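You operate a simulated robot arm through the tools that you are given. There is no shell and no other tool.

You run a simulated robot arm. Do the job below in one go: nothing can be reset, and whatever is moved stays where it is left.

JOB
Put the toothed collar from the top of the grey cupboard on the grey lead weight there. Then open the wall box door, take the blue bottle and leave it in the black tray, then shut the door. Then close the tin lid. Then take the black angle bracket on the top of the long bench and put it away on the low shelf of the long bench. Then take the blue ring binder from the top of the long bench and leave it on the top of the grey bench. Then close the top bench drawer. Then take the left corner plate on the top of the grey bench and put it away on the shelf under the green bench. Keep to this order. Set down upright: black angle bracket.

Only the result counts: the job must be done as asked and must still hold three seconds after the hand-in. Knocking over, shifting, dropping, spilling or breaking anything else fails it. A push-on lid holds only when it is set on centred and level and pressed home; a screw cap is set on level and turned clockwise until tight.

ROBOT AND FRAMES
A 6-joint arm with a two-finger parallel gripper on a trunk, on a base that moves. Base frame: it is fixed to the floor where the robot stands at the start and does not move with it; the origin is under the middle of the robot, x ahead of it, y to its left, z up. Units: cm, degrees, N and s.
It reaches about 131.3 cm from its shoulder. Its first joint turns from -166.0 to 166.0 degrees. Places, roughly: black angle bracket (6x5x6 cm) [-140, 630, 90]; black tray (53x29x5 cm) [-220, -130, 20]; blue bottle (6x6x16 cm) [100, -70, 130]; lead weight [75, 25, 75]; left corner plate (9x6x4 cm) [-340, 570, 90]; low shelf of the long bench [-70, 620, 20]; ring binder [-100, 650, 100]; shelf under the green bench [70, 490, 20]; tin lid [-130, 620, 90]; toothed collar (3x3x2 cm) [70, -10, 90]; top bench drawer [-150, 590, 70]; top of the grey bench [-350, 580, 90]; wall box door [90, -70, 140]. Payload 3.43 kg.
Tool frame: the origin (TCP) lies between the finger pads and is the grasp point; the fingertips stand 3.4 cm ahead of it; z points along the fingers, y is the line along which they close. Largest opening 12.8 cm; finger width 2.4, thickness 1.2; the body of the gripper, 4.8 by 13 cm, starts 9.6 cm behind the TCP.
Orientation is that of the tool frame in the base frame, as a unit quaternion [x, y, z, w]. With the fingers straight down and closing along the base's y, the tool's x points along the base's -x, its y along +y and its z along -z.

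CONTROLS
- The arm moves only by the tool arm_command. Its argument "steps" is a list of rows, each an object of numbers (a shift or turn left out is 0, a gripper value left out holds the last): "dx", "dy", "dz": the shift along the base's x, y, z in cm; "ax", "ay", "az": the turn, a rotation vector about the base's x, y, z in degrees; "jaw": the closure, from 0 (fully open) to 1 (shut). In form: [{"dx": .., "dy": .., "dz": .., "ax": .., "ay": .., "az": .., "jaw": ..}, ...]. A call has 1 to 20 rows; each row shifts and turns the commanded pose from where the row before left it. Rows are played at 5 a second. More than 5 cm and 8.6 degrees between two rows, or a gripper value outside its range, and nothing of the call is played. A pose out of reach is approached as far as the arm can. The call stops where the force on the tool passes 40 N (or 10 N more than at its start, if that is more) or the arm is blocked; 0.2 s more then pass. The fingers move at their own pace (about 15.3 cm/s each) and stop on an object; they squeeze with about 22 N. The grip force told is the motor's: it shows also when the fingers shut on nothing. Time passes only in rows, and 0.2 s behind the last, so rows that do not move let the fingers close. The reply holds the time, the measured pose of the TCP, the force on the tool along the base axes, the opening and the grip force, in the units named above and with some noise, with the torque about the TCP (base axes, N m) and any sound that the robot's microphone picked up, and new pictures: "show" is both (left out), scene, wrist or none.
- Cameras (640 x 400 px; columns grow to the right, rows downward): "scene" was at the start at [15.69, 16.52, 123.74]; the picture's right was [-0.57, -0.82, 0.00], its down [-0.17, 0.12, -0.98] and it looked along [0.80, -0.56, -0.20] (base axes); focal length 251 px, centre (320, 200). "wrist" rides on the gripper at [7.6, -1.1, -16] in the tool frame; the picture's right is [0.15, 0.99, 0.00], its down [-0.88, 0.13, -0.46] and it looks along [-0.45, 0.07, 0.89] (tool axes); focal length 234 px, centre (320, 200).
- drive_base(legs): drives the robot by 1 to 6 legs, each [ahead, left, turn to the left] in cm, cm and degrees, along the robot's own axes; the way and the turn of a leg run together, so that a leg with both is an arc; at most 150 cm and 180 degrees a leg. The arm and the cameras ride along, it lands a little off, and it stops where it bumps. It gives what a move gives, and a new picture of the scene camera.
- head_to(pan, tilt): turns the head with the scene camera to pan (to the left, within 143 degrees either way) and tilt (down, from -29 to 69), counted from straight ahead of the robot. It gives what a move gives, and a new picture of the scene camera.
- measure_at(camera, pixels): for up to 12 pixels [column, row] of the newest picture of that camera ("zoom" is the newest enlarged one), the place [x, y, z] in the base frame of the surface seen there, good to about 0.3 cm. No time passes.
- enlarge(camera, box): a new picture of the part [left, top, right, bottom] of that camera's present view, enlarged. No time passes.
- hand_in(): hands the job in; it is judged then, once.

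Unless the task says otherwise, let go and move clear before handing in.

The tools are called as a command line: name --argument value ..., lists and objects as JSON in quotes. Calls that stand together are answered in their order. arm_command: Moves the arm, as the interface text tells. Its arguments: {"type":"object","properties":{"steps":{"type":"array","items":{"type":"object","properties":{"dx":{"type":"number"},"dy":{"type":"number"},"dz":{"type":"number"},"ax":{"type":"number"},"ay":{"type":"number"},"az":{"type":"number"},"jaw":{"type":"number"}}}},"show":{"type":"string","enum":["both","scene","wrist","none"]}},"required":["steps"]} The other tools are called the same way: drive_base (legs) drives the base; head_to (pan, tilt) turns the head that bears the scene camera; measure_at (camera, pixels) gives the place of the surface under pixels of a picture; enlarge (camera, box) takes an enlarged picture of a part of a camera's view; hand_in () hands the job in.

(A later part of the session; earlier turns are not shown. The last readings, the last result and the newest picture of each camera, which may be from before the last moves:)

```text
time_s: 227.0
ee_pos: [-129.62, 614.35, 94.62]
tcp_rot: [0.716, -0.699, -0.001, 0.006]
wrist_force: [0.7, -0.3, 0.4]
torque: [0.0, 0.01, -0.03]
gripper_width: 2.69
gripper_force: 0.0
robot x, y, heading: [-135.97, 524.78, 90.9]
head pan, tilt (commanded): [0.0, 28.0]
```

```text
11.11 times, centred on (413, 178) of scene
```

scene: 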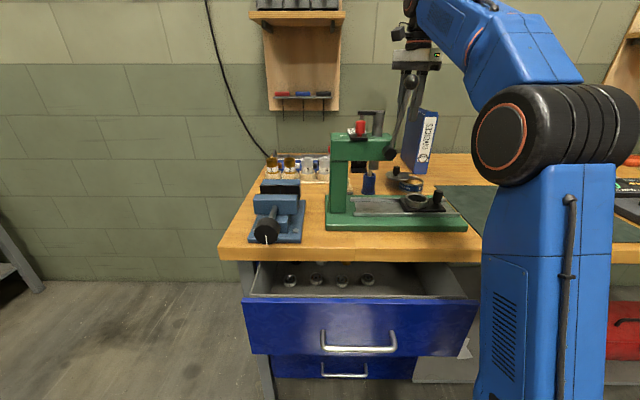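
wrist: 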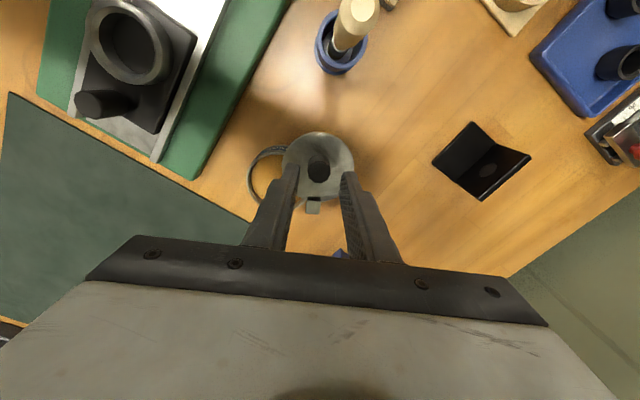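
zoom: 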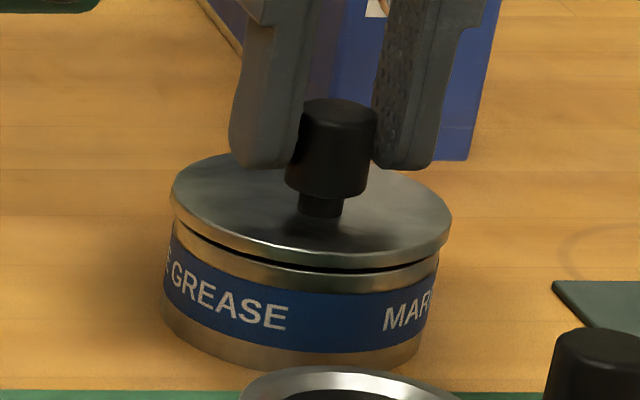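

The lid looks aligned to about 0.1 cm. I'll nudge gently forward to feel whether it is at its stop.

arm_command --steps '[{"dx": 0.15}, {"dx": 0.15}, {"dx": 0.1}, {"dx": 0}]' --show "none"

enlarge --camera "wrist" --box '[245, 110, 400, 240]'

enlarge --camera "scene" --box '[398, 160, 428, 196]'

```text
time_s: 228.0
ee_pos: [-129.38, 614.49, 94.53]
tcp_rot: [0.716, -0.698, -0.001, 0.005]
wrist_force: [-3.6, 0.8, 0.8]
torque: [0.01, 0.05, -0.06]
gripper_width: 2.92
gripper_force: 2.5
robot x, y, heading: [-136.18, 524.25, 90.7]
head pan, tilt (commanded): [0.0, 28.0]
```

```text
3.08 times, centred on (322, 175) of wrist
```

zoom: 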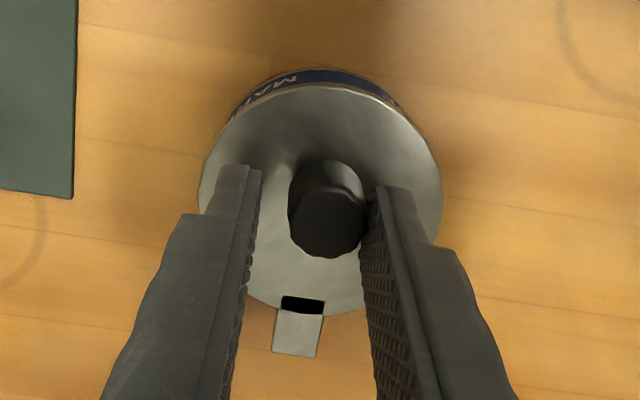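

```text
11.11 times, centred on (413, 178) of scene
```

zoom: 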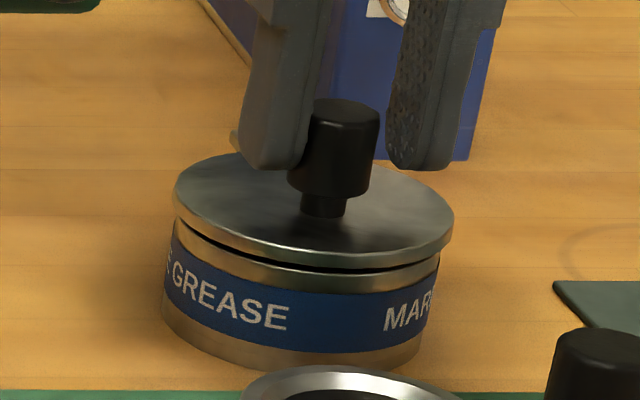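

Resistance was felt (−3.6 N, the finger being pushed back), so the lid is at its closed stop. I'll open a little and rise.

arm_command --steps '[{"dx": -0.35}, {"jaw": 0.7}, {"dx": 0}, {"dz": 1.5}, {"dz": 3}, {"dz": 4}, {"dz": 4}, {"dx": 0}]' --show "wrist"

enlarge --camera "scene" --box '[340, 120, 440, 210]'

```text
time_s: 229.8
ee_pos: [-129.6, 614.58, 106.96]
tcp_rot: [0.715, -0.699, -0.002, 0.006]
wrist_force: [0.0, -0.5, -0.4]
torque: [0.03, 0.03, 0.02]
gripper_width: 3.83
gripper_force: 0.1
robot x, y, heading: [-135.69, 524.59, 90.7]
head pan, tilt (commanded): [0.0, 28.0]
```

wrist: 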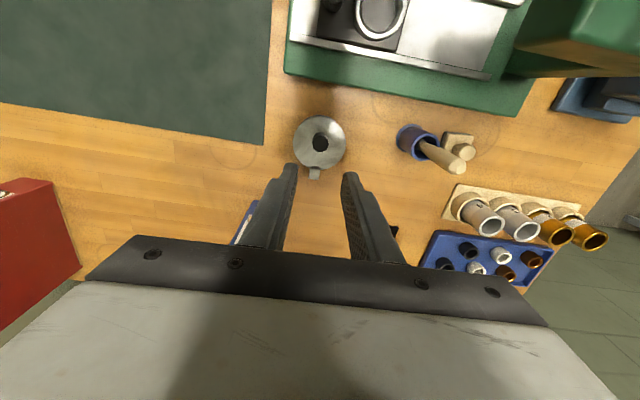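

```text
4.44 times, centred on (390, 165) of scene
```

zoom: 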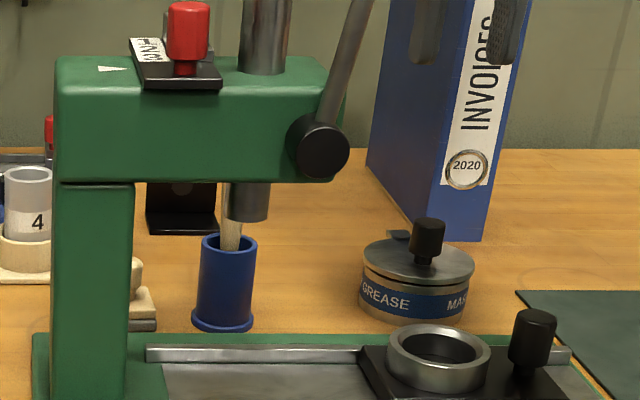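

The lid is closed (zoom 418,260) and nothing moved. Next is the bracket: I'll retract the arm and shift the robot right for a clearer view past the press.

arm_command --steps '[{"dx": 2, "dy": -3, "dz": 2}, {"dx": 2, "dy": -4, "dz": 2}, {"dx": 2, "dy": -4, "dz": 2}, {"dx": 2, "dy": -4}, {"dx": 2, "dy": -4}, {"dx": 0}]' --show "none"

drive_base --legs '[[0, -36, 0]]'

head_to --pan 22 --tilt 25

```text
time_s: 231.2
ee_pos: [-119.78, 595.57, 112.99]
tcp_rot: [0.715, -0.699, -0.002, 0.006]
wrist_force: [0.0, 0.8, -0.9]
torque: [-0.01, 0.0, 0.0]
gripper_width: 3.85
gripper_force: 0.1
robot x, y, heading: [-135.56, 524.51, 90.7]
head pan, tilt (commanded): [0.0, 28.0]
```

```text
time_s: 233.5
ee_pos: [-84.03, 595.88, 112.94]
tcp_rot: [0.715, -0.699, -0.002, 0.006]
wrist_force: [0.3, 0.3, -0.5]
torque: [-0.02, -0.03, -0.02]
gripper_width: 3.85
gripper_force: 0.0
robot x, y, heading: [-100.2, 525.16, 90.2]
head pan, tilt (commanded): [0.0, 28.0]
```

scene: 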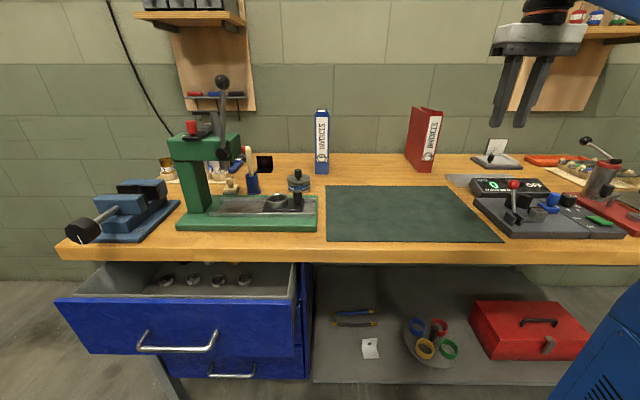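

```text
time_s: 234.3
ee_pos: [-83.87, 595.94, 113.06]
tcp_rot: [0.715, -0.699, -0.002, 0.006]
wrist_force: [1.1, -0.6, -0.2]
torque: [0.01, -0.01, -0.01]
gripper_width: 3.82
gripper_force: 0.1
robot x, y, heading: [-100.2, 524.91, 90.6]
head pan, tilt (commanded): [22.0, 25.0]
```

scene: 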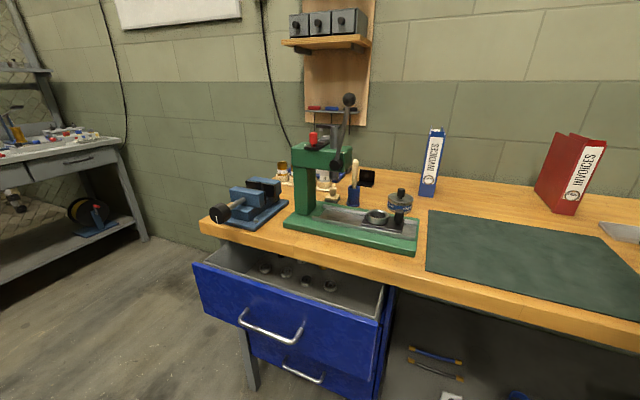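

The bracket is visible at (367,178). I'll zoom and measure it and the shelf below.

enlarge --camera "scene" --box '[335, 155, 415, 215]'

measure_at --camera "zoom" --pixels '[[215, 120], [215, 160], [320, 160], [320, 125], [265, 140], [225, 245], [300, 255], [215, 230], [318, 250], [265, 120], [265, 185], [190, 60]]'

```text
6.67 times, centred on (375, 185) of scene
```

zoom: 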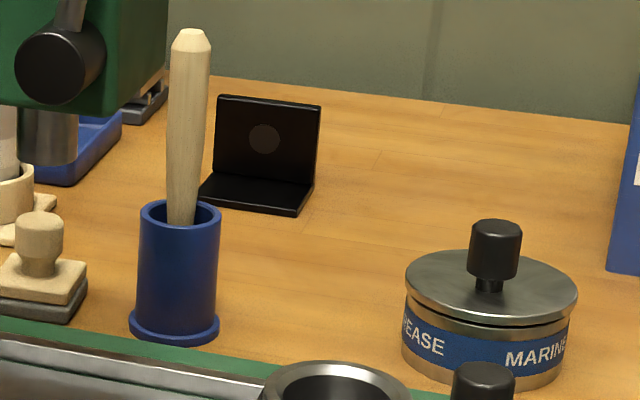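

```text
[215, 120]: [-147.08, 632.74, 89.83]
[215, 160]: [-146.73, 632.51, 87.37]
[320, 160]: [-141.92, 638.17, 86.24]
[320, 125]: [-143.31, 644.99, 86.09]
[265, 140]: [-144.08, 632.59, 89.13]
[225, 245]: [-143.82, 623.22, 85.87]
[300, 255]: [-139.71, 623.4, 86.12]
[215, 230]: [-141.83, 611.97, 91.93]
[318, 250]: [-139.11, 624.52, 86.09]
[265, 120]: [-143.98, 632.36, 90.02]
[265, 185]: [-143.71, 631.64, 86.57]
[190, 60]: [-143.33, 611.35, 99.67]
```

measure_at --camera "zoom" --pixels '[[223, 100], [314, 108], [270, 100], [310, 175], [294, 211], [205, 198], [250, 205], [305, 185], [245, 190], [222, 180], [300, 130], [318, 112]]'

```text
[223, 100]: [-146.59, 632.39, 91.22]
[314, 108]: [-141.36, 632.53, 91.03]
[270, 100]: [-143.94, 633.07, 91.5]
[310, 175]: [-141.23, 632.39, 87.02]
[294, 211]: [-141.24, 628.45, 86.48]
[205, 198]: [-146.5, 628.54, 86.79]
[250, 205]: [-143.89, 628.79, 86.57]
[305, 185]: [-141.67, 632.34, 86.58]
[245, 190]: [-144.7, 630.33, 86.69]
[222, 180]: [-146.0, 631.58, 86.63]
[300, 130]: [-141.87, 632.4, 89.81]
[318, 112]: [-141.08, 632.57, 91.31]
```

The bracket measures x −146.9…−141.1, with the vertical plate at y≈632.5–633.1 and the base toward me, top at z≈91.4. I'll drive 8 cm closer, then route the arm around the press lever toward it.

drive_base --legs '[[8, 0, 0]]'

arm_command --steps '[{"dx": -3, "dy": 1, "az": -1.3}, {"dx": -4.8, "dy": 1}, {"dx": -4.8, "dy": 1}, {"dx": -4.9, "dy": 1}, {"dx": -4.9}, {"dx": -4.9}, {"dx": -4.9}, {"dx": -4.9}, {"dx": -4.9}, {"dx": -4.9}, {"dx": 0}]'

```text
time_s: 235.4
ee_pos: [-83.93, 603.84, 113.06]
tcp_rot: [0.716, -0.698, -0.001, 0.006]
wrist_force: [1.1, 0.0, 0.2]
torque: [0.02, 0.0, 0.02]
gripper_width: 3.83
gripper_force: 0.1
robot x, y, heading: [-100.22, 533.09, 90.4]
head pan, tilt (commanded): [22.0, 25.0]
```

scene: 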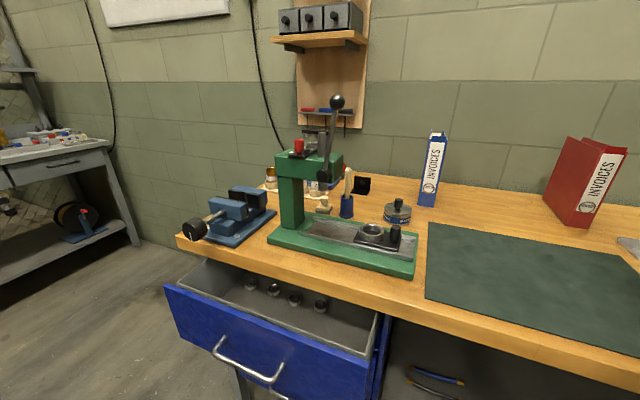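

```text
time_s: 237.8
ee_pos: [-130.98, 607.84, 113.16]
tcp_rot: [0.708, -0.706, -0.001, 0.005]
wrist_force: [-0.6, 0.8, -0.1]
torque: [-0.02, -0.02, 0.02]
gripper_width: 3.84
gripper_force: 0.1
robot x, y, heading: [-100.19, 533.17, 90.8]
head pan, tilt (commanded): [22.0, 25.0]
```

scene: 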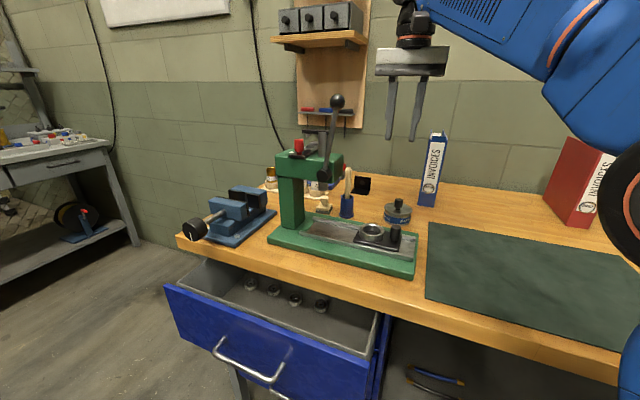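
wrist: 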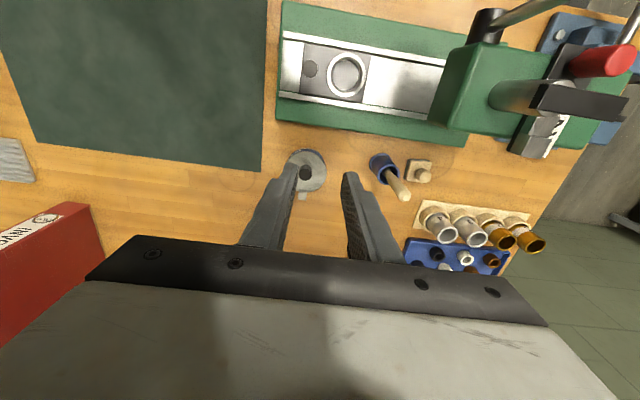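

I'll move to above the bracket, pitching 15° forward and opening to 7.5 cm.

arm_command --steps '[{"dx": -2.5, "dy": 3, "dz": -0.5, "ax": 3}, {"dx": -2.5, "dy": 3, "dz": -0.5, "ax": 3}, {"dx": -2.5, "dy": 3, "dz": -0.5, "ax": 3}, {"dx": -2.5, "dy": 3, "dz": -0.5, "ax": 3}, {"dx": -3, "dy": 3.5, "dz": -1, "ax": 3}, {"dy": 3, "dz": -3, "jaw": 0.41}, {"dy": 3, "dz": -3.5}, {"dy": 2.8, "dz": -3}, {"dx": 0}]'

```text
time_s: 239.8
ee_pos: [-144.08, 630.95, 101.87]
tcp_rot: [0.703, -0.698, -0.099, -0.089]
wrist_force: [-0.7, -0.1, 0.9]
torque: [-0.03, -0.01, 0.01]
gripper_width: 7.52
gripper_force: 0.0
robot x, y, heading: [-100.04, 532.86, 90.8]
head pan, tilt (commanded): [22.0, 25.0]
```

scene: 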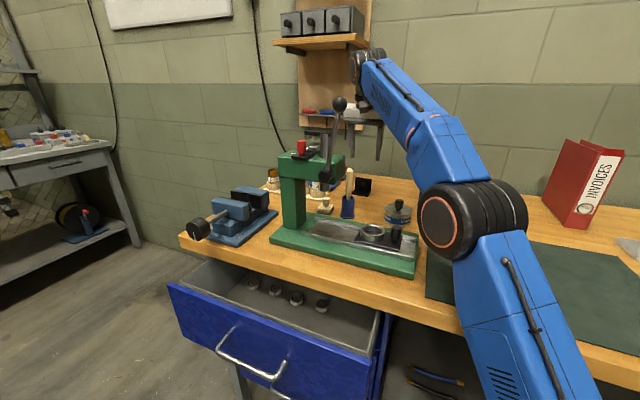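
wrist: 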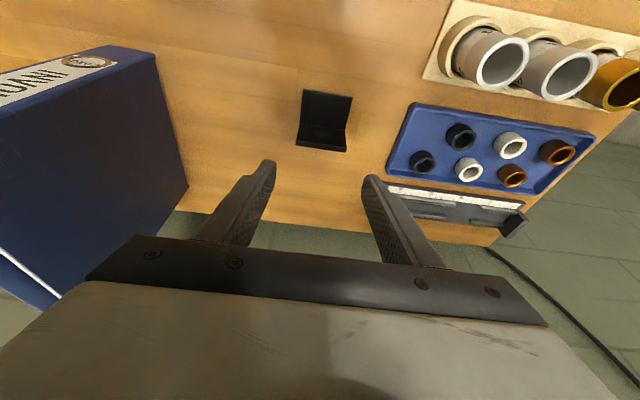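

The bracket is right in view at wrist (325,120), centred between the fingers. I'll measure it.

enlarge --camera "wrist" --box '[270, 75, 400, 180]'

measure_at --camera "wrist" --pixels '[[305, 92], [352, 98], [297, 145], [346, 151], [322, 148], [300, 125], [350, 130], [325, 105], [270, 130], [380, 130]]'

```text
3.81 times, centred on (335, 128) of wrist
```

zoom: 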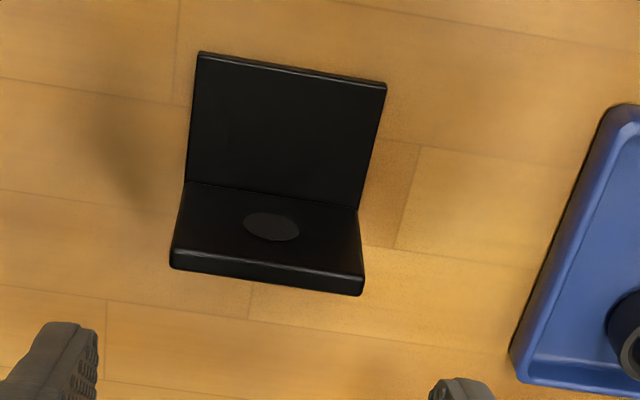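

```text
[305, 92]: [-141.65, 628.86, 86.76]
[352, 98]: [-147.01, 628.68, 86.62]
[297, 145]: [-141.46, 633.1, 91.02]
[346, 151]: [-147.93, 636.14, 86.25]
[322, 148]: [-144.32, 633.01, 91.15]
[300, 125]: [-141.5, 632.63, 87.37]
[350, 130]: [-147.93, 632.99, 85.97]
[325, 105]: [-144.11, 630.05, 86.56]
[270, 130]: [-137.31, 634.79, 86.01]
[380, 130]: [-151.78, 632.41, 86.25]
```

arm_command --steps '[{"dx": 0}]' --show "none"

```text
time_s: 240.2
ee_pos: [-143.96, 631.02, 101.75]
tcp_rot: [0.702, -0.7, -0.099, -0.09]
wrist_force: [0.7, 0.1, -1.1]
torque: [-0.02, 0.0, -0.01]
gripper_width: 7.55
gripper_force: 0.1
robot x, y, heading: [-99.91, 532.81, 90.7]
head pan, tilt (commanded): [22.0, 25.0]
```

arm_command --steps '[{"dx": -0.2, "dy": 0.7, "dz": -3}, {"dy": 0.7, "dz": -3}, {"dz": -3}, {"dx": 0}]' --show "wrist"

enlarge --camera "scene" --box '[310, 90, 430, 230]'

```text
time_s: 241.2
ee_pos: [-144.04, 633.64, 91.45]
tcp_rot: [0.701, -0.701, -0.093, -0.087]
wrist_force: [-0.6, 0.5, 0.3]
torque: [0.01, 0.02, 0.0]
gripper_width: 7.55
gripper_force: 0.1
robot x, y, heading: [-100.45, 532.95, 90.5]
head pan, tilt (commanded): [22.0, 25.0]
```

wrist: 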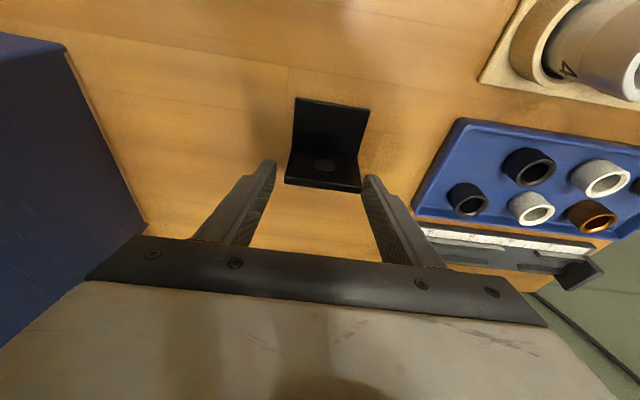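

```text
2.86 times, centred on (370, 160) of scene
```

zoom: 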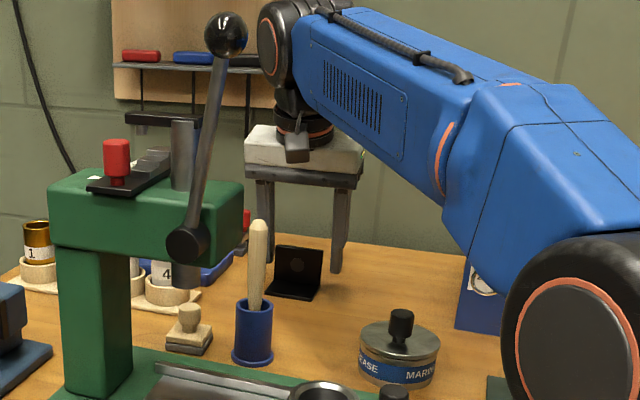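

measure_at --camera "wrist" --pixels '[[416, 212], [425, 190], [440, 160], [285, 180], [360, 190], [325, 185], [265, 190], [380, 195], [372, 110], [295, 98]]'

```text
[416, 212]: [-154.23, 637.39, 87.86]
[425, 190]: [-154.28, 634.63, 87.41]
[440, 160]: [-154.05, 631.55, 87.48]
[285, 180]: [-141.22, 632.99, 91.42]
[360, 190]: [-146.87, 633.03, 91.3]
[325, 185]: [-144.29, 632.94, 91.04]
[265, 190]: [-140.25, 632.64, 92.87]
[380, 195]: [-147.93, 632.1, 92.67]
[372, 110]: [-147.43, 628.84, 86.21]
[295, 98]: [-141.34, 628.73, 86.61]
```

Clearances are fine. I'll make the final adjustment down and close on the bracket's sides.

arm_command --steps '[{"dx": -0.05, "dy": -1.0, "dz": -0.7}, {"dz": -0.7}, {"jaw": 0.48}, {"jaw": 0.52}, {"jaw": 0.6}, {"jaw": 0.8}, {"jaw": 1.0}, {"dx": 0}]' --show "wrist"

enlarge --camera "wrist" --box '[220, 75, 420, 240]'

```text
time_s: 243.0
ee_pos: [-144.06, 632.55, 90.14]
tcp_rot: [0.703, -0.7, -0.093, -0.087]
wrist_force: [0.0, 0.8, -0.1]
torque: [0.01, 0.04, 0.01]
gripper_width: 5.95
gripper_force: 21.8
robot x, y, heading: [-100.03, 532.7, 90.7]
head pan, tilt (commanded): [22.0, 25.0]
```

wrist: 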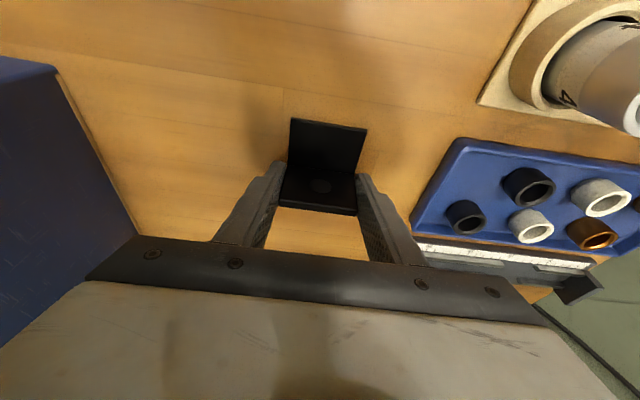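

```text
2.42 times, centred on (320, 158) of wrist
```

zoom: 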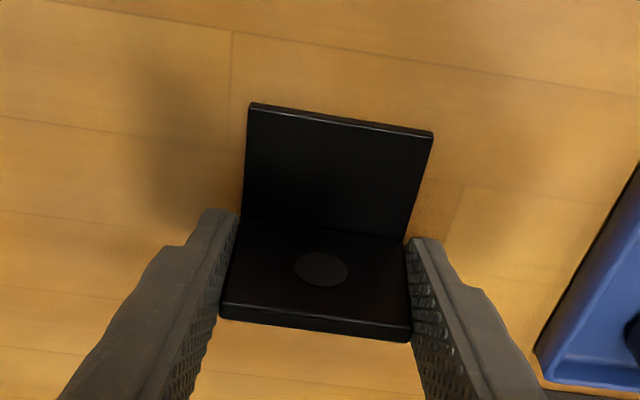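

Gripped at 5.95 cm, bracket upright. I'll lift and withdraw to the right of the stick and lever.

arm_command --steps '[{"dz": 2}, {"dz": 4}, {"dz": 4}, {"dx": 4, "dy": -1.5, "dz": 1}, {"dx": 4, "dy": -2, "dz": 1}, {"dx": 2, "dy": -4, "dz": 1.5}, {"dx": 1, "dy": -4, "dz": 2}, {"dx": 2, "dy": -4, "dz": 2}, {"dx": 2, "dy": -4, "dz": 2}, {"dx": 3, "dy": -3}, {"dx": 0}]'

```text
time_s: 245.4
ee_pos: [-125.98, 610.03, 109.66]
tcp_rot: [0.702, -0.7, -0.093, -0.087]
wrist_force: [-0.4, -1.3, 0.1]
torque: [0.03, -0.03, 0.04]
gripper_width: 5.95
gripper_force: 22.5
robot x, y, heading: [-100.29, 533.01, 90.6]
head pan, tilt (commanded): [22.0, 25.0]
```

scene: 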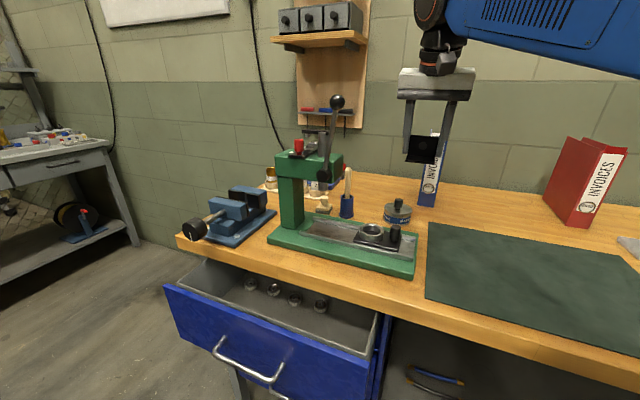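
wrist: 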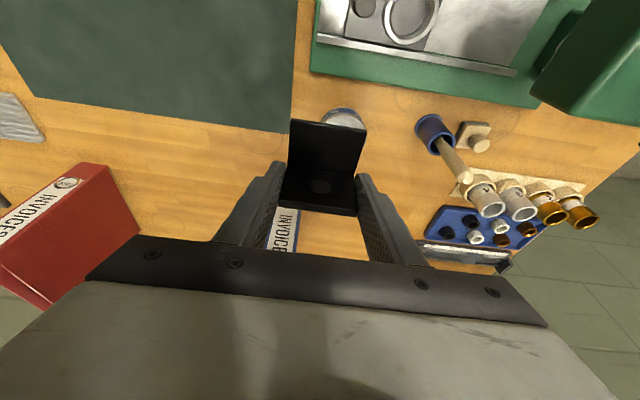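

Now over the mat area with the bracket held upright. I'll retract further and back the base up to view the low shelf.

arm_command --steps '[{"dx": 4.2, "dy": -2.4}, {"dx": 4.2, "dy": -2.4}, {"dx": 4.2, "dy": -2.4}, {"dx": 4.2, "dy": -2.4}, {"dx": 4.2, "dy": -2.4}, {"dx": 4.2, "dy": -2.4}, {"dx": 0}]' --show "none"

drive_base --legs '[[-65, 0, 0]]'

head_to --pan -10 --tilt 35

```text
time_s: 247.0
ee_pos: [-100.8, 595.6, 109.52]
tcp_rot: [0.702, -0.701, -0.092, -0.086]
wrist_force: [-0.2, 0.1, -0.6]
torque: [0.02, 0.01, 0.01]
gripper_width: 5.97
gripper_force: 22.2
robot x, y, heading: [-100.02, 533.19, 90.8]
head pan, tilt (commanded): [22.0, 25.0]
```

```text
time_s: 250.6
ee_pos: [-100.36, 530.48, 109.6]
tcp_rot: [0.706, -0.697, -0.094, -0.087]
wrist_force: [0.3, -0.2, -1.3]
torque: [0.01, -0.01, 0.0]
gripper_width: 5.96
gripper_force: 21.8
robot x, y, heading: [-99.08, 467.98, 91.4]
head pan, tilt (commanded): [22.0, 25.0]
```

scene: 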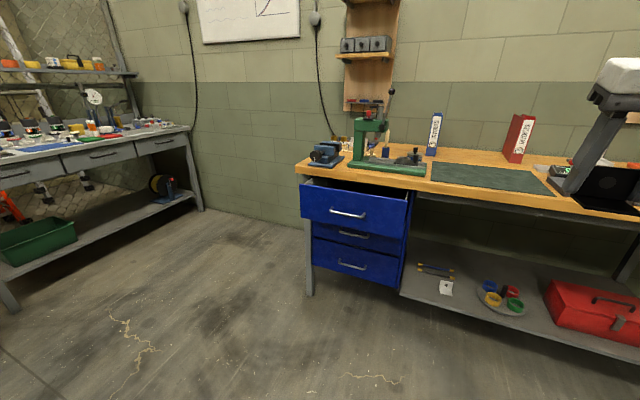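

```text
time_s: 251.6
ee_pos: [-100.36, 530.45, 109.63]
tcp_rot: [0.705, -0.697, -0.093, -0.087]
wrist_force: [-0.5, 0.2, 0.2]
torque: [-0.01, 0.0, 0.02]
gripper_width: 5.95
gripper_force: 21.1
robot x, y, heading: [-99.08, 468.07, 91.1]
head pan, tilt (commanded): [-10.0, 35.0]
```

scene: 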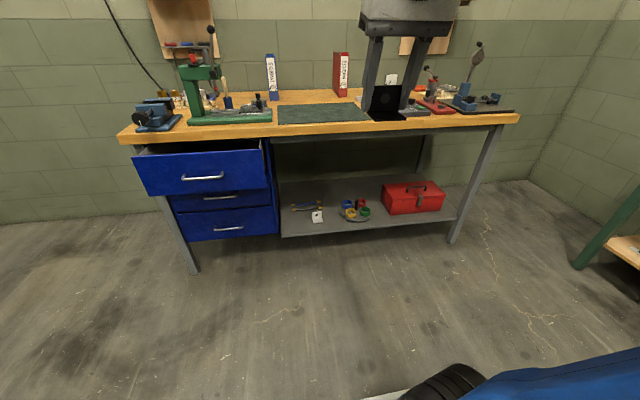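

enlarge --camera "scene" --box '[265, 130, 475, 250]'

measure_at --camera "zoom" --pixels '[[150, 265], [155, 245], [120, 230], [240, 255], [285, 280], [300, 230], [360, 250], [540, 250], [50, 320], [200, 310], [250, 180], [120, 32]]'

```text
3.05 times, centred on (370, 190) of scene
```

zoom: 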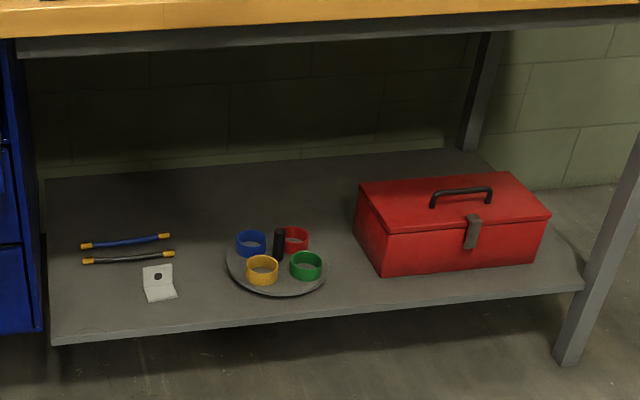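

```text
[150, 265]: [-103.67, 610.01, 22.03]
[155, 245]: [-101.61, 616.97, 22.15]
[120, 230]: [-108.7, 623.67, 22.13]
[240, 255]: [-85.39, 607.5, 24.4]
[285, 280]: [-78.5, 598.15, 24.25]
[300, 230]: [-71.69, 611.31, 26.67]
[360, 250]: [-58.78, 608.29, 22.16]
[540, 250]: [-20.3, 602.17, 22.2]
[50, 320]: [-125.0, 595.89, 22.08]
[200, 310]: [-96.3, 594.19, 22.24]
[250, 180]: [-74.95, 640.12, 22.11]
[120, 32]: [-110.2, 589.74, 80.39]
```

The low shelf surface is at z≈22.1, with free space around (−117,602) left of the white plate and in front of the cables. I'll lower the arm in front of the bench at x≈−117.

arm_command --steps '[{"dx": -1.15, "dy": 3.0, "dz": -3.6}, {"dx": -1.15, "dy": 3.0, "dz": -3.6}, {"dx": -1.15, "dy": 3.0, "dz": -3.6}, {"dx": -1.15, "dy": 3.0, "dz": -3.6}, {"dx": -1.15, "dy": 3.0, "dz": -3.6}, {"dx": -1.15, "dy": 3.0, "dz": -3.6}, {"dx": -1.15, "dy": 3.0, "dz": -3.6}, {"dx": -1.15, "dy": 3.0, "dz": -3.6}, {"dx": -1.15, "dy": 3.0, "dz": -3.6}, {"dx": -1.15, "dy": 3.0, "dz": -3.6}, {"dx": -1.15, "dy": 3.0, "dz": -3.6}, {"dx": -1.15, "dy": 3.0, "dz": -3.6}, {"dx": -1.15, "dy": 3.0, "dz": -3.6}, {"dx": -1.15, "dy": 2.5, "dz": -3.6}, {"dx": 0}]'

```text
time_s: 254.8
ee_pos: [-116.61, 571.99, 59.13]
tcp_rot: [0.705, -0.698, -0.094, -0.087]
wrist_force: [1.2, 0.2, -0.3]
torque: [0.01, 0.0, 0.01]
gripper_width: 5.96
gripper_force: 22.0
robot x, y, heading: [-98.96, 467.91, 91.1]
head pan, tilt (commanded): [-10.0, 35.0]
```

scene: 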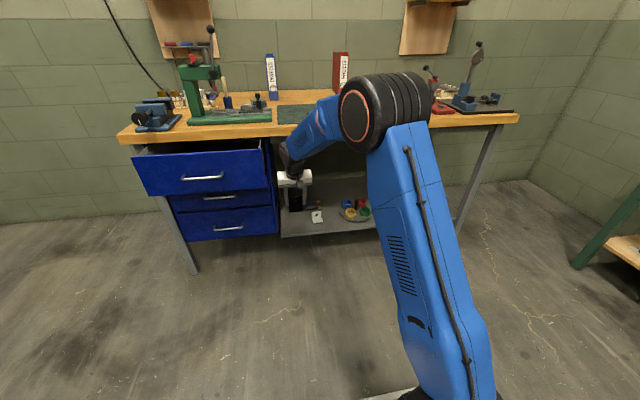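
wrist: 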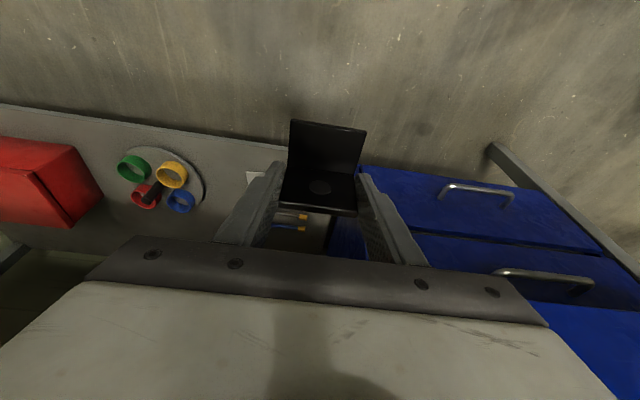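

Lowering continues well. I'll go down to z≈32 in front of the shelf.

arm_command --steps '[{"dy": 0.5, "dz": -4}, {"dy": 0.5, "dz": -4}, {"dy": 0.5, "dz": -4}, {"dy": 0.5, "dz": -4}, {"dz": -4}, {"dz": -4}, {"dz": -3}, {"dx": 0}]'

```text
time_s: 256.6
ee_pos: [-116.47, 573.95, 31.99]
tcp_rot: [0.705, -0.698, -0.094, -0.086]
wrist_force: [0.1, -0.6, 0.0]
torque: [0.02, 0.02, -0.01]
gripper_width: 5.94
gripper_force: 22.3
robot x, y, heading: [-99.03, 467.57, 91.1]
head pan, tilt (commanded): [-10.0, 35.0]
```

scene: 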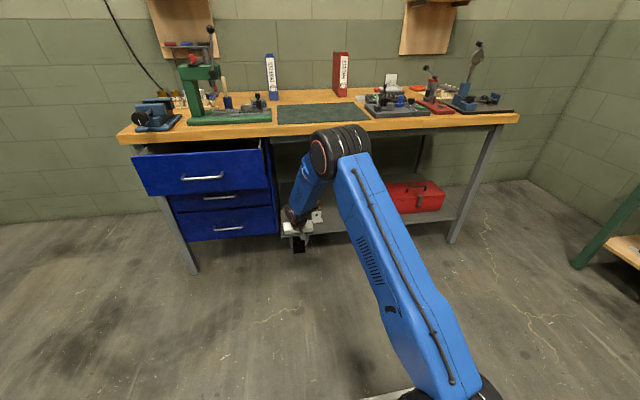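
wrist: 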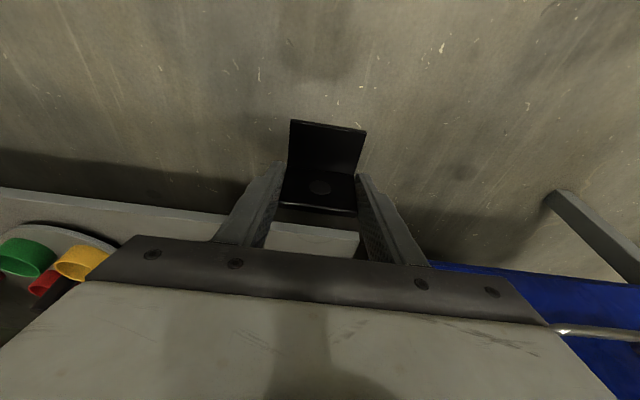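

The bracket hangs in front of the shelf edge. I'll move in over the shelf.

arm_command --steps '[{"dy": 3.5}, {"dy": 3.5}, {"dy": 3.5}, {"dy": 3.5}, {"dx": 0}]'

```text
time_s: 257.8
ee_pos: [-116.32, 587.91, 32.04]
tcp_rot: [0.705, -0.698, -0.094, -0.087]
wrist_force: [0.7, -0.3, -0.9]
torque: [0.0, 0.0, 0.0]
gripper_width: 5.97
gripper_force: 22.4
robot x, y, heading: [-99.1, 467.63, 91.5]
head pan, tilt (commanded): [-10.0, 35.0]
```

scene: 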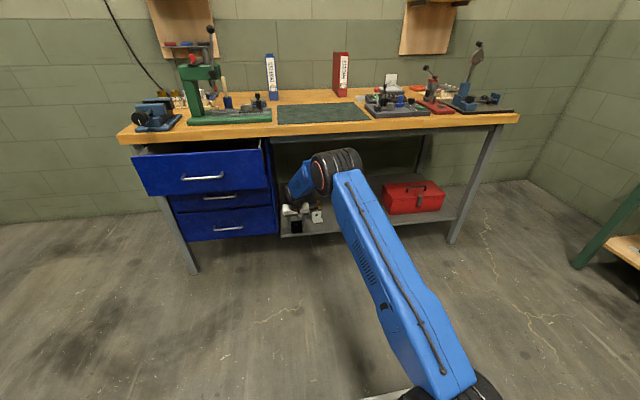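
wrist: 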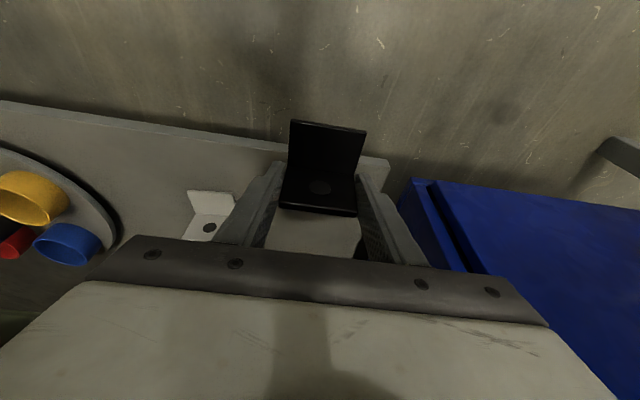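

I'll measure the neighbours before going deeper.

measure_at --camera "wrist" --pixels '[[190, 195], [228, 200], [215, 238], [388, 160], [410, 190], [450, 240], [300, 225], [330, 235], [360, 240], [270, 160], [320, 205]]'

enlarge --camera "wrist" --box '[170, 100, 450, 280]'

```text
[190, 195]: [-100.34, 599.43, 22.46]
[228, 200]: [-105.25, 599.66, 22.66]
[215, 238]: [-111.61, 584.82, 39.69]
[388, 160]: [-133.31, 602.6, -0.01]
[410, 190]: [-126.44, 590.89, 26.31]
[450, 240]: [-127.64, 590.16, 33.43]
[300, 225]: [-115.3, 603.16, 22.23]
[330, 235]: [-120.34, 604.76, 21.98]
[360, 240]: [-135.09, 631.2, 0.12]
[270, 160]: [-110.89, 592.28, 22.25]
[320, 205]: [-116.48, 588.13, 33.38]
```

```text
2.22 times, centred on (310, 190) of wrist
```

zoom: 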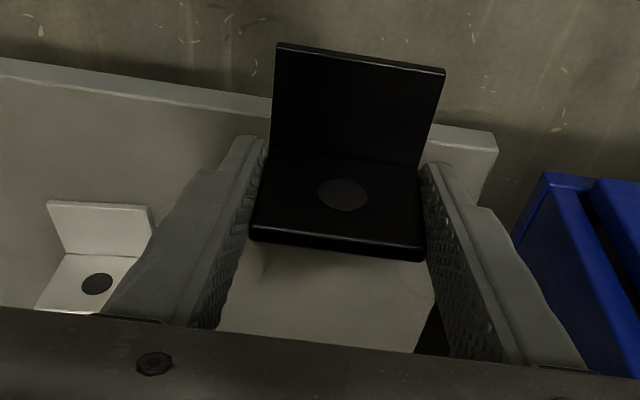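

The white plate's left edge is x≈−105.3 and the drawer unit's side is x≈−126.4. I'll centre at x≈−115.4 and go in to y≈603.

arm_command --steps '[{"dx": 0.5, "dy": 3.5}, {"dx": 0.5, "dy": 3.5}, {"dy": 3.5}, {"dy": 3.5}, {"dy": 1.2}, {"dx": 0}]'

```text
time_s: 259.2
ee_pos: [-115.36, 603.13, 32.1]
tcp_rot: [0.705, -0.698, -0.094, -0.087]
wrist_force: [0.5, -0.1, -0.1]
torque: [0.0, 0.0, 0.04]
gripper_width: 5.95
gripper_force: 22.4
robot x, y, heading: [-99.25, 467.63, 91.0]
head pan, tilt (commanded): [-10.0, 35.0]
```

scene: 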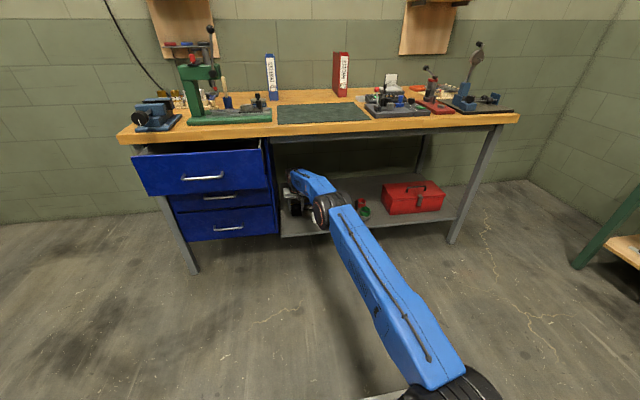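
wrist: 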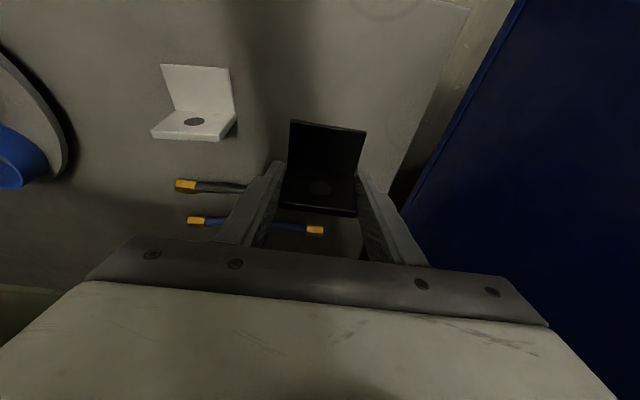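

measure_at --camera "wrist" --pixels '[[185, 186], [230, 188], [195, 220], [315, 230], [285, 224], [235, 100], [235, 130], [300, 230], [380, 120], [440, 60], [340, 90]]'

enlarge --camera "wrist" --box '[150, 50, 430, 270]'

```text
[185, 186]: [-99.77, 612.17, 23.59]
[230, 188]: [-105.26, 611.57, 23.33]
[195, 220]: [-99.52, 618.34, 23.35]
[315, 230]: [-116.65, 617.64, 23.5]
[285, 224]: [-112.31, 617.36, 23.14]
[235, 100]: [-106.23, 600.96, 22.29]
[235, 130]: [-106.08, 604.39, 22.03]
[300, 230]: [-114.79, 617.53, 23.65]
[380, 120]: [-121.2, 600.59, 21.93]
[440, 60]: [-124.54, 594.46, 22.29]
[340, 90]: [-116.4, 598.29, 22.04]
```

```text
1.82 times, centred on (290, 160) of wrist
```

zoom: 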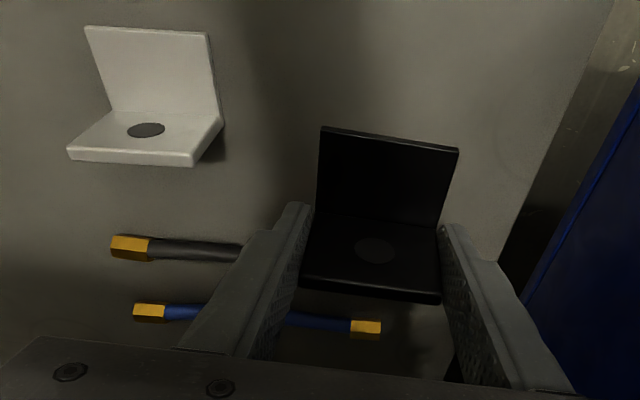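

The cables are at y≥611 and clear of the placement spot. I'll lower the bracket onto the shelf.

arm_command --steps '[{"dz": -2}, {"dz": -2}, {"dz": -1}, {"dz": -0.4}, {"dx": 0}]' --show "none"

arm_command --steps '[{"dz": -0.15}, {"dz": -0.15}, {"dx": 0}]' --show "none"

```text
time_s: 260.4
ee_pos: [-115.55, 603.19, 26.76]
tcp_rot: [0.706, -0.697, -0.093, -0.086]
wrist_force: [-0.1, 0.6, -0.9]
torque: [0.0, -0.01, 0.02]
gripper_width: 5.97
gripper_force: 22.0
robot x, y, heading: [-99.45, 467.92, 91.1]
head pan, tilt (commanded): [-10.0, 35.0]
```

```text
time_s: 261.2
ee_pos: [-115.43, 603.24, 26.53]
tcp_rot: [0.706, -0.697, -0.094, -0.087]
wrist_force: [-1.3, 0.3, -0.6]
torque: [0.01, -0.03, 0.0]
gripper_width: 5.95
gripper_force: 22.0
robot x, y, heading: [-99.21, 467.38, 91.1]
head pan, tilt (commanded): [-10.0, 35.0]
```

arm_command --steps '[{"dz": -0.12}, {"dz": -0.12}, {"dx": 0}]' --show "none"

enlarge --camera "wrist" --box '[150, 50, 430, 270]'

```text
time_s: 262.0
ee_pos: [-115.35, 603.14, 26.18]
tcp_rot: [0.706, -0.697, -0.094, -0.087]
wrist_force: [0.3, -0.3, -1.3]
torque: [0.04, -0.01, 0.02]
gripper_width: 5.96
gripper_force: 21.6
robot x, y, heading: [-98.96, 468.02, 91.1]
head pan, tilt (commanded): [-10.0, 35.0]
```

```text
1.82 times, centred on (290, 160) of wrist
```

zoom: 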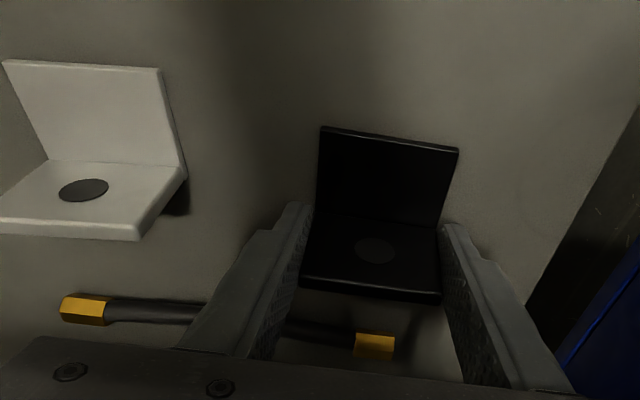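

arm_command --steps '[{"dz": -0.1}, {"dz": -0.1}, {"dx": 0}]' --show "none"

```text
time_s: 262.8
ee_pos: [-115.45, 603.18, 26.04]
tcp_rot: [0.705, -0.697, -0.094, -0.087]
wrist_force: [0.0, -0.4, 1.2]
torque: [-0.01, 0.0, 0.01]
gripper_width: 5.97
gripper_force: 21.7
robot x, y, heading: [-98.72, 467.47, 91.1]
head pan, tilt (commanded): [-10.0, 35.0]
```

arm_command --steps '[{"dz": -0.1}, {"dx": 0}, {"dx": 0}]' --show "none"

```text
time_s: 263.6
ee_pos: [-115.51, 603.13, 26.09]
tcp_rot: [0.706, -0.697, -0.094, -0.087]
wrist_force: [1.3, 0.5, 7.6]
torque: [-0.16, -0.27, 0.03]
gripper_width: 5.95
gripper_force: 21.5
robot x, y, heading: [-99.31, 467.72, 91.1]
head pan, tilt (commanded): [-10.0, 35.0]
```

Contact is felt at 7.6 N. I'll release the bracket and lift away.

arm_command --steps '[{"jaw": 0.52}, {"jaw": 0.5}, {"jaw": 0.47}, {"jaw": 0.44}, {"dx": 0}, {"dz": 2}, {"dz": 3}, {"dz": 2}, {"dx": 0}]' --show "wrist"

enlarge --camera "wrist" --box '[150, 50, 430, 270]'

```text
time_s: 265.6
ee_pos: [-115.38, 603.1, 32.94]
tcp_rot: [0.705, -0.697, -0.094, -0.086]
wrist_force: [-1.2, -0.5, 0.2]
torque: [-0.01, -0.02, -0.01]
gripper_width: 7.17
gripper_force: 0.0
robot x, y, heading: [-99.26, 467.75, 91.3]
head pan, tilt (commanded): [-10.0, 35.0]
```

wrist: 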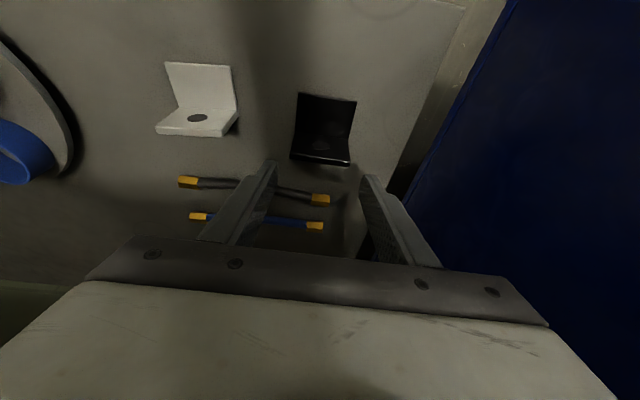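

```text
1.82 times, centred on (290, 160) of wrist
```

zoom: 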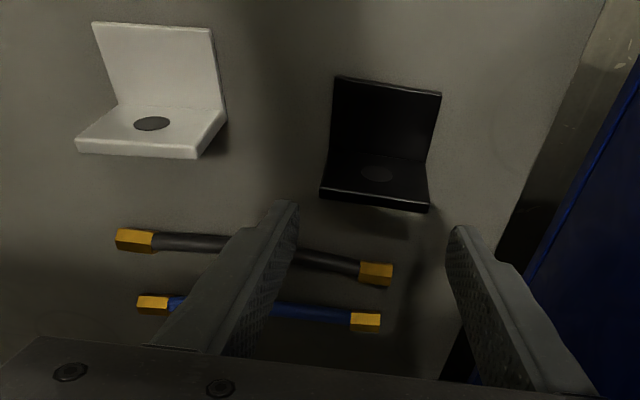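

The black bracket stands upright on the low shelf. I'll withdraw straight back and raise the arm.

arm_command --steps '[{"dy": -3}, {"dy": -4}, {"dy": -4}, {"dy": -4}, {"dy": -4}, {"dy": -4}, {"dy": -4}, {"dy": -4}, {"dx": 0}]' --show "scene"

enlarge --camera "scene" --box '[265, 130, 475, 250]'

```text
time_s: 267.6
ee_pos: [-115.46, 572.07, 33.02]
tcp_rot: [0.705, -0.697, -0.094, -0.087]
wrist_force: [0.9, 0.4, -0.5]
torque: [0.03, 0.0, 0.02]
gripper_width: 7.17
gripper_force: 0.0
robot x, y, heading: [-98.9, 468.04, 91.1]
head pan, tilt (commanded): [-10.0, 35.0]
```

scene: 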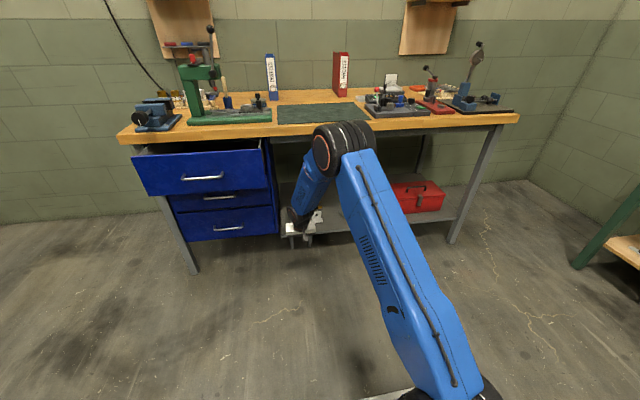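

```text
3.05 times, centred on (370, 190) of scene
```

zoom: 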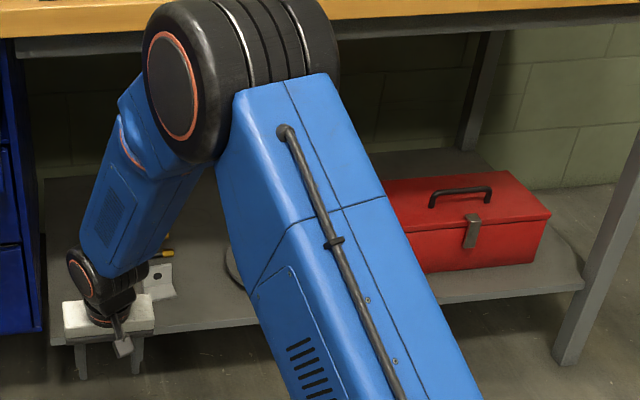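

arm_command --steps '[{"dz": 4.5}, {"dz": 4.5}, {"dz": 4.5}, {"dx": 0.7, "dy": -2.3, "dz": 3.8, "ax": -1}, {"dx": 0.7, "dy": -2.3, "dz": 3.8, "ax": -1}, {"dx": 0.7, "dy": -2.3, "dz": 3.8, "ax": -1}, {"dx": 0.7, "dy": -2.3, "dz": 3.8, "ax": -1}, {"dx": 0.7, "dy": -2.3, "dz": 3.8, "ax": -1}, {"dx": 0.7, "dy": -2.3, "dz": 3.8, "ax": -1}, {"dx": 0.7, "dy": -2.3, "dz": 3.8, "ax": -1}, {"dx": 0.7, "dy": -2.3, "dz": 3.8, "ax": -1}, {"dx": 0.7, "dy": -2.3, "dz": 3.8, "ax": -1}, {"dx": 0.7, "dy": -2.3, "dz": 3.8, "ax": -1}, {"dx": 0.7, "dy": -2.3, "dz": 3.8, "ax": -1}, {"dx": 0.7, "dy": -2.3, "dz": 3.8, "ax": -1}, {"dx": 0.7, "dy": -2.3, "dz": 3.8, "ax": -1}, {"dx": 0.7, "dy": -2.3, "dz": 3.8, "ax": -1}, {"dx": 0.7, "dy": -2.3, "dz": 3.8, "ax": -1}, {"dx": 0}]' --show "scene"

enlarge --camera "scene" --box '[265, 130, 475, 250]'

```text
time_s: 271.6
ee_pos: [-104.94, 537.8, 103.47]
tcp_rot: [0.71, -0.704, -0.001, 0.007]
wrist_force: [-0.1, 0.5, -0.3]
torque: [0.05, 0.03, -0.03]
gripper_width: 7.17
gripper_force: 0.0
robot x, y, heading: [-98.92, 467.83, 91.4]
head pan, tilt (commanded): [-10.0, 35.0]
```

scene: 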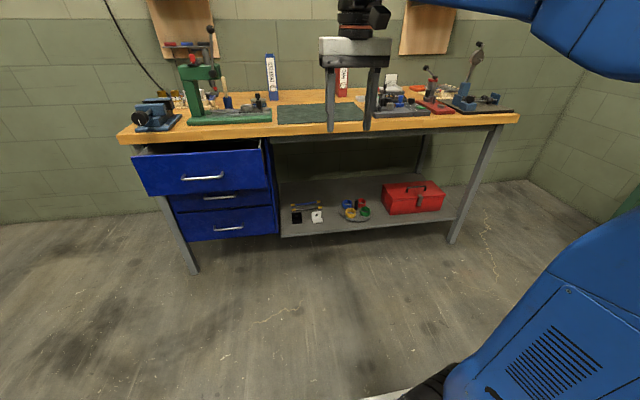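

```text
3.05 times, centred on (370, 190) of scene
```

zoom: 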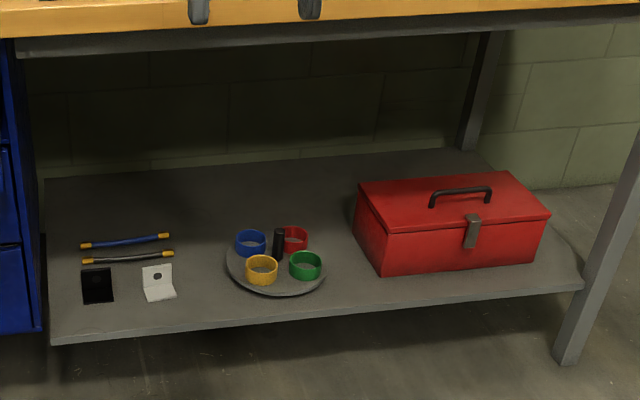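

The bracket is on the shelf next to the white one. Next is the binder, but first I'll look at the grey bench to the left for a free spot.

head_to --pan 55 --tilt 10

enlarge --camera "scene" --box '[200, 120, 460, 300]'

```text
time_s: 272.9
ee_pos: [-104.99, 537.62, 103.39]
tcp_rot: [0.709, -0.705, -0.001, 0.007]
wrist_force: [-0.3, 0.2, 0.7]
torque: [0.01, -0.01, 0.01]
gripper_width: 7.17
gripper_force: 0.0
robot x, y, heading: [-99.05, 468.08, 91.0]
head pan, tilt (commanded): [55.0, 10.0]
```

scene: 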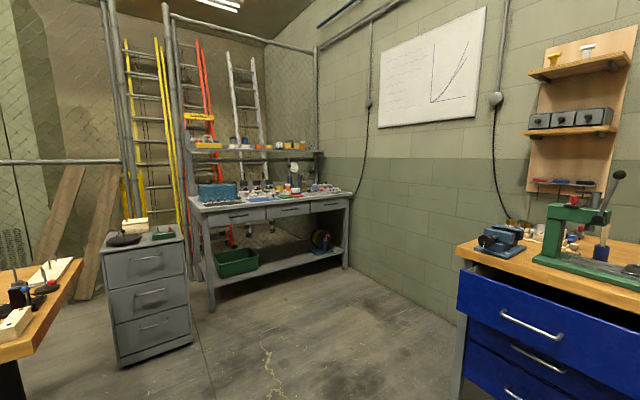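

```text
2.22 times, centred on (330, 210) of scene
```

zoom: 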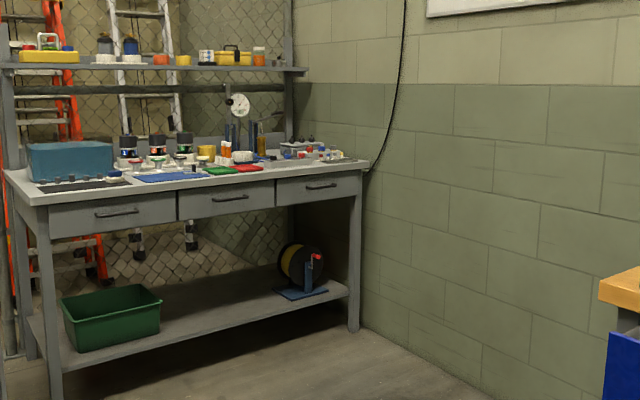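

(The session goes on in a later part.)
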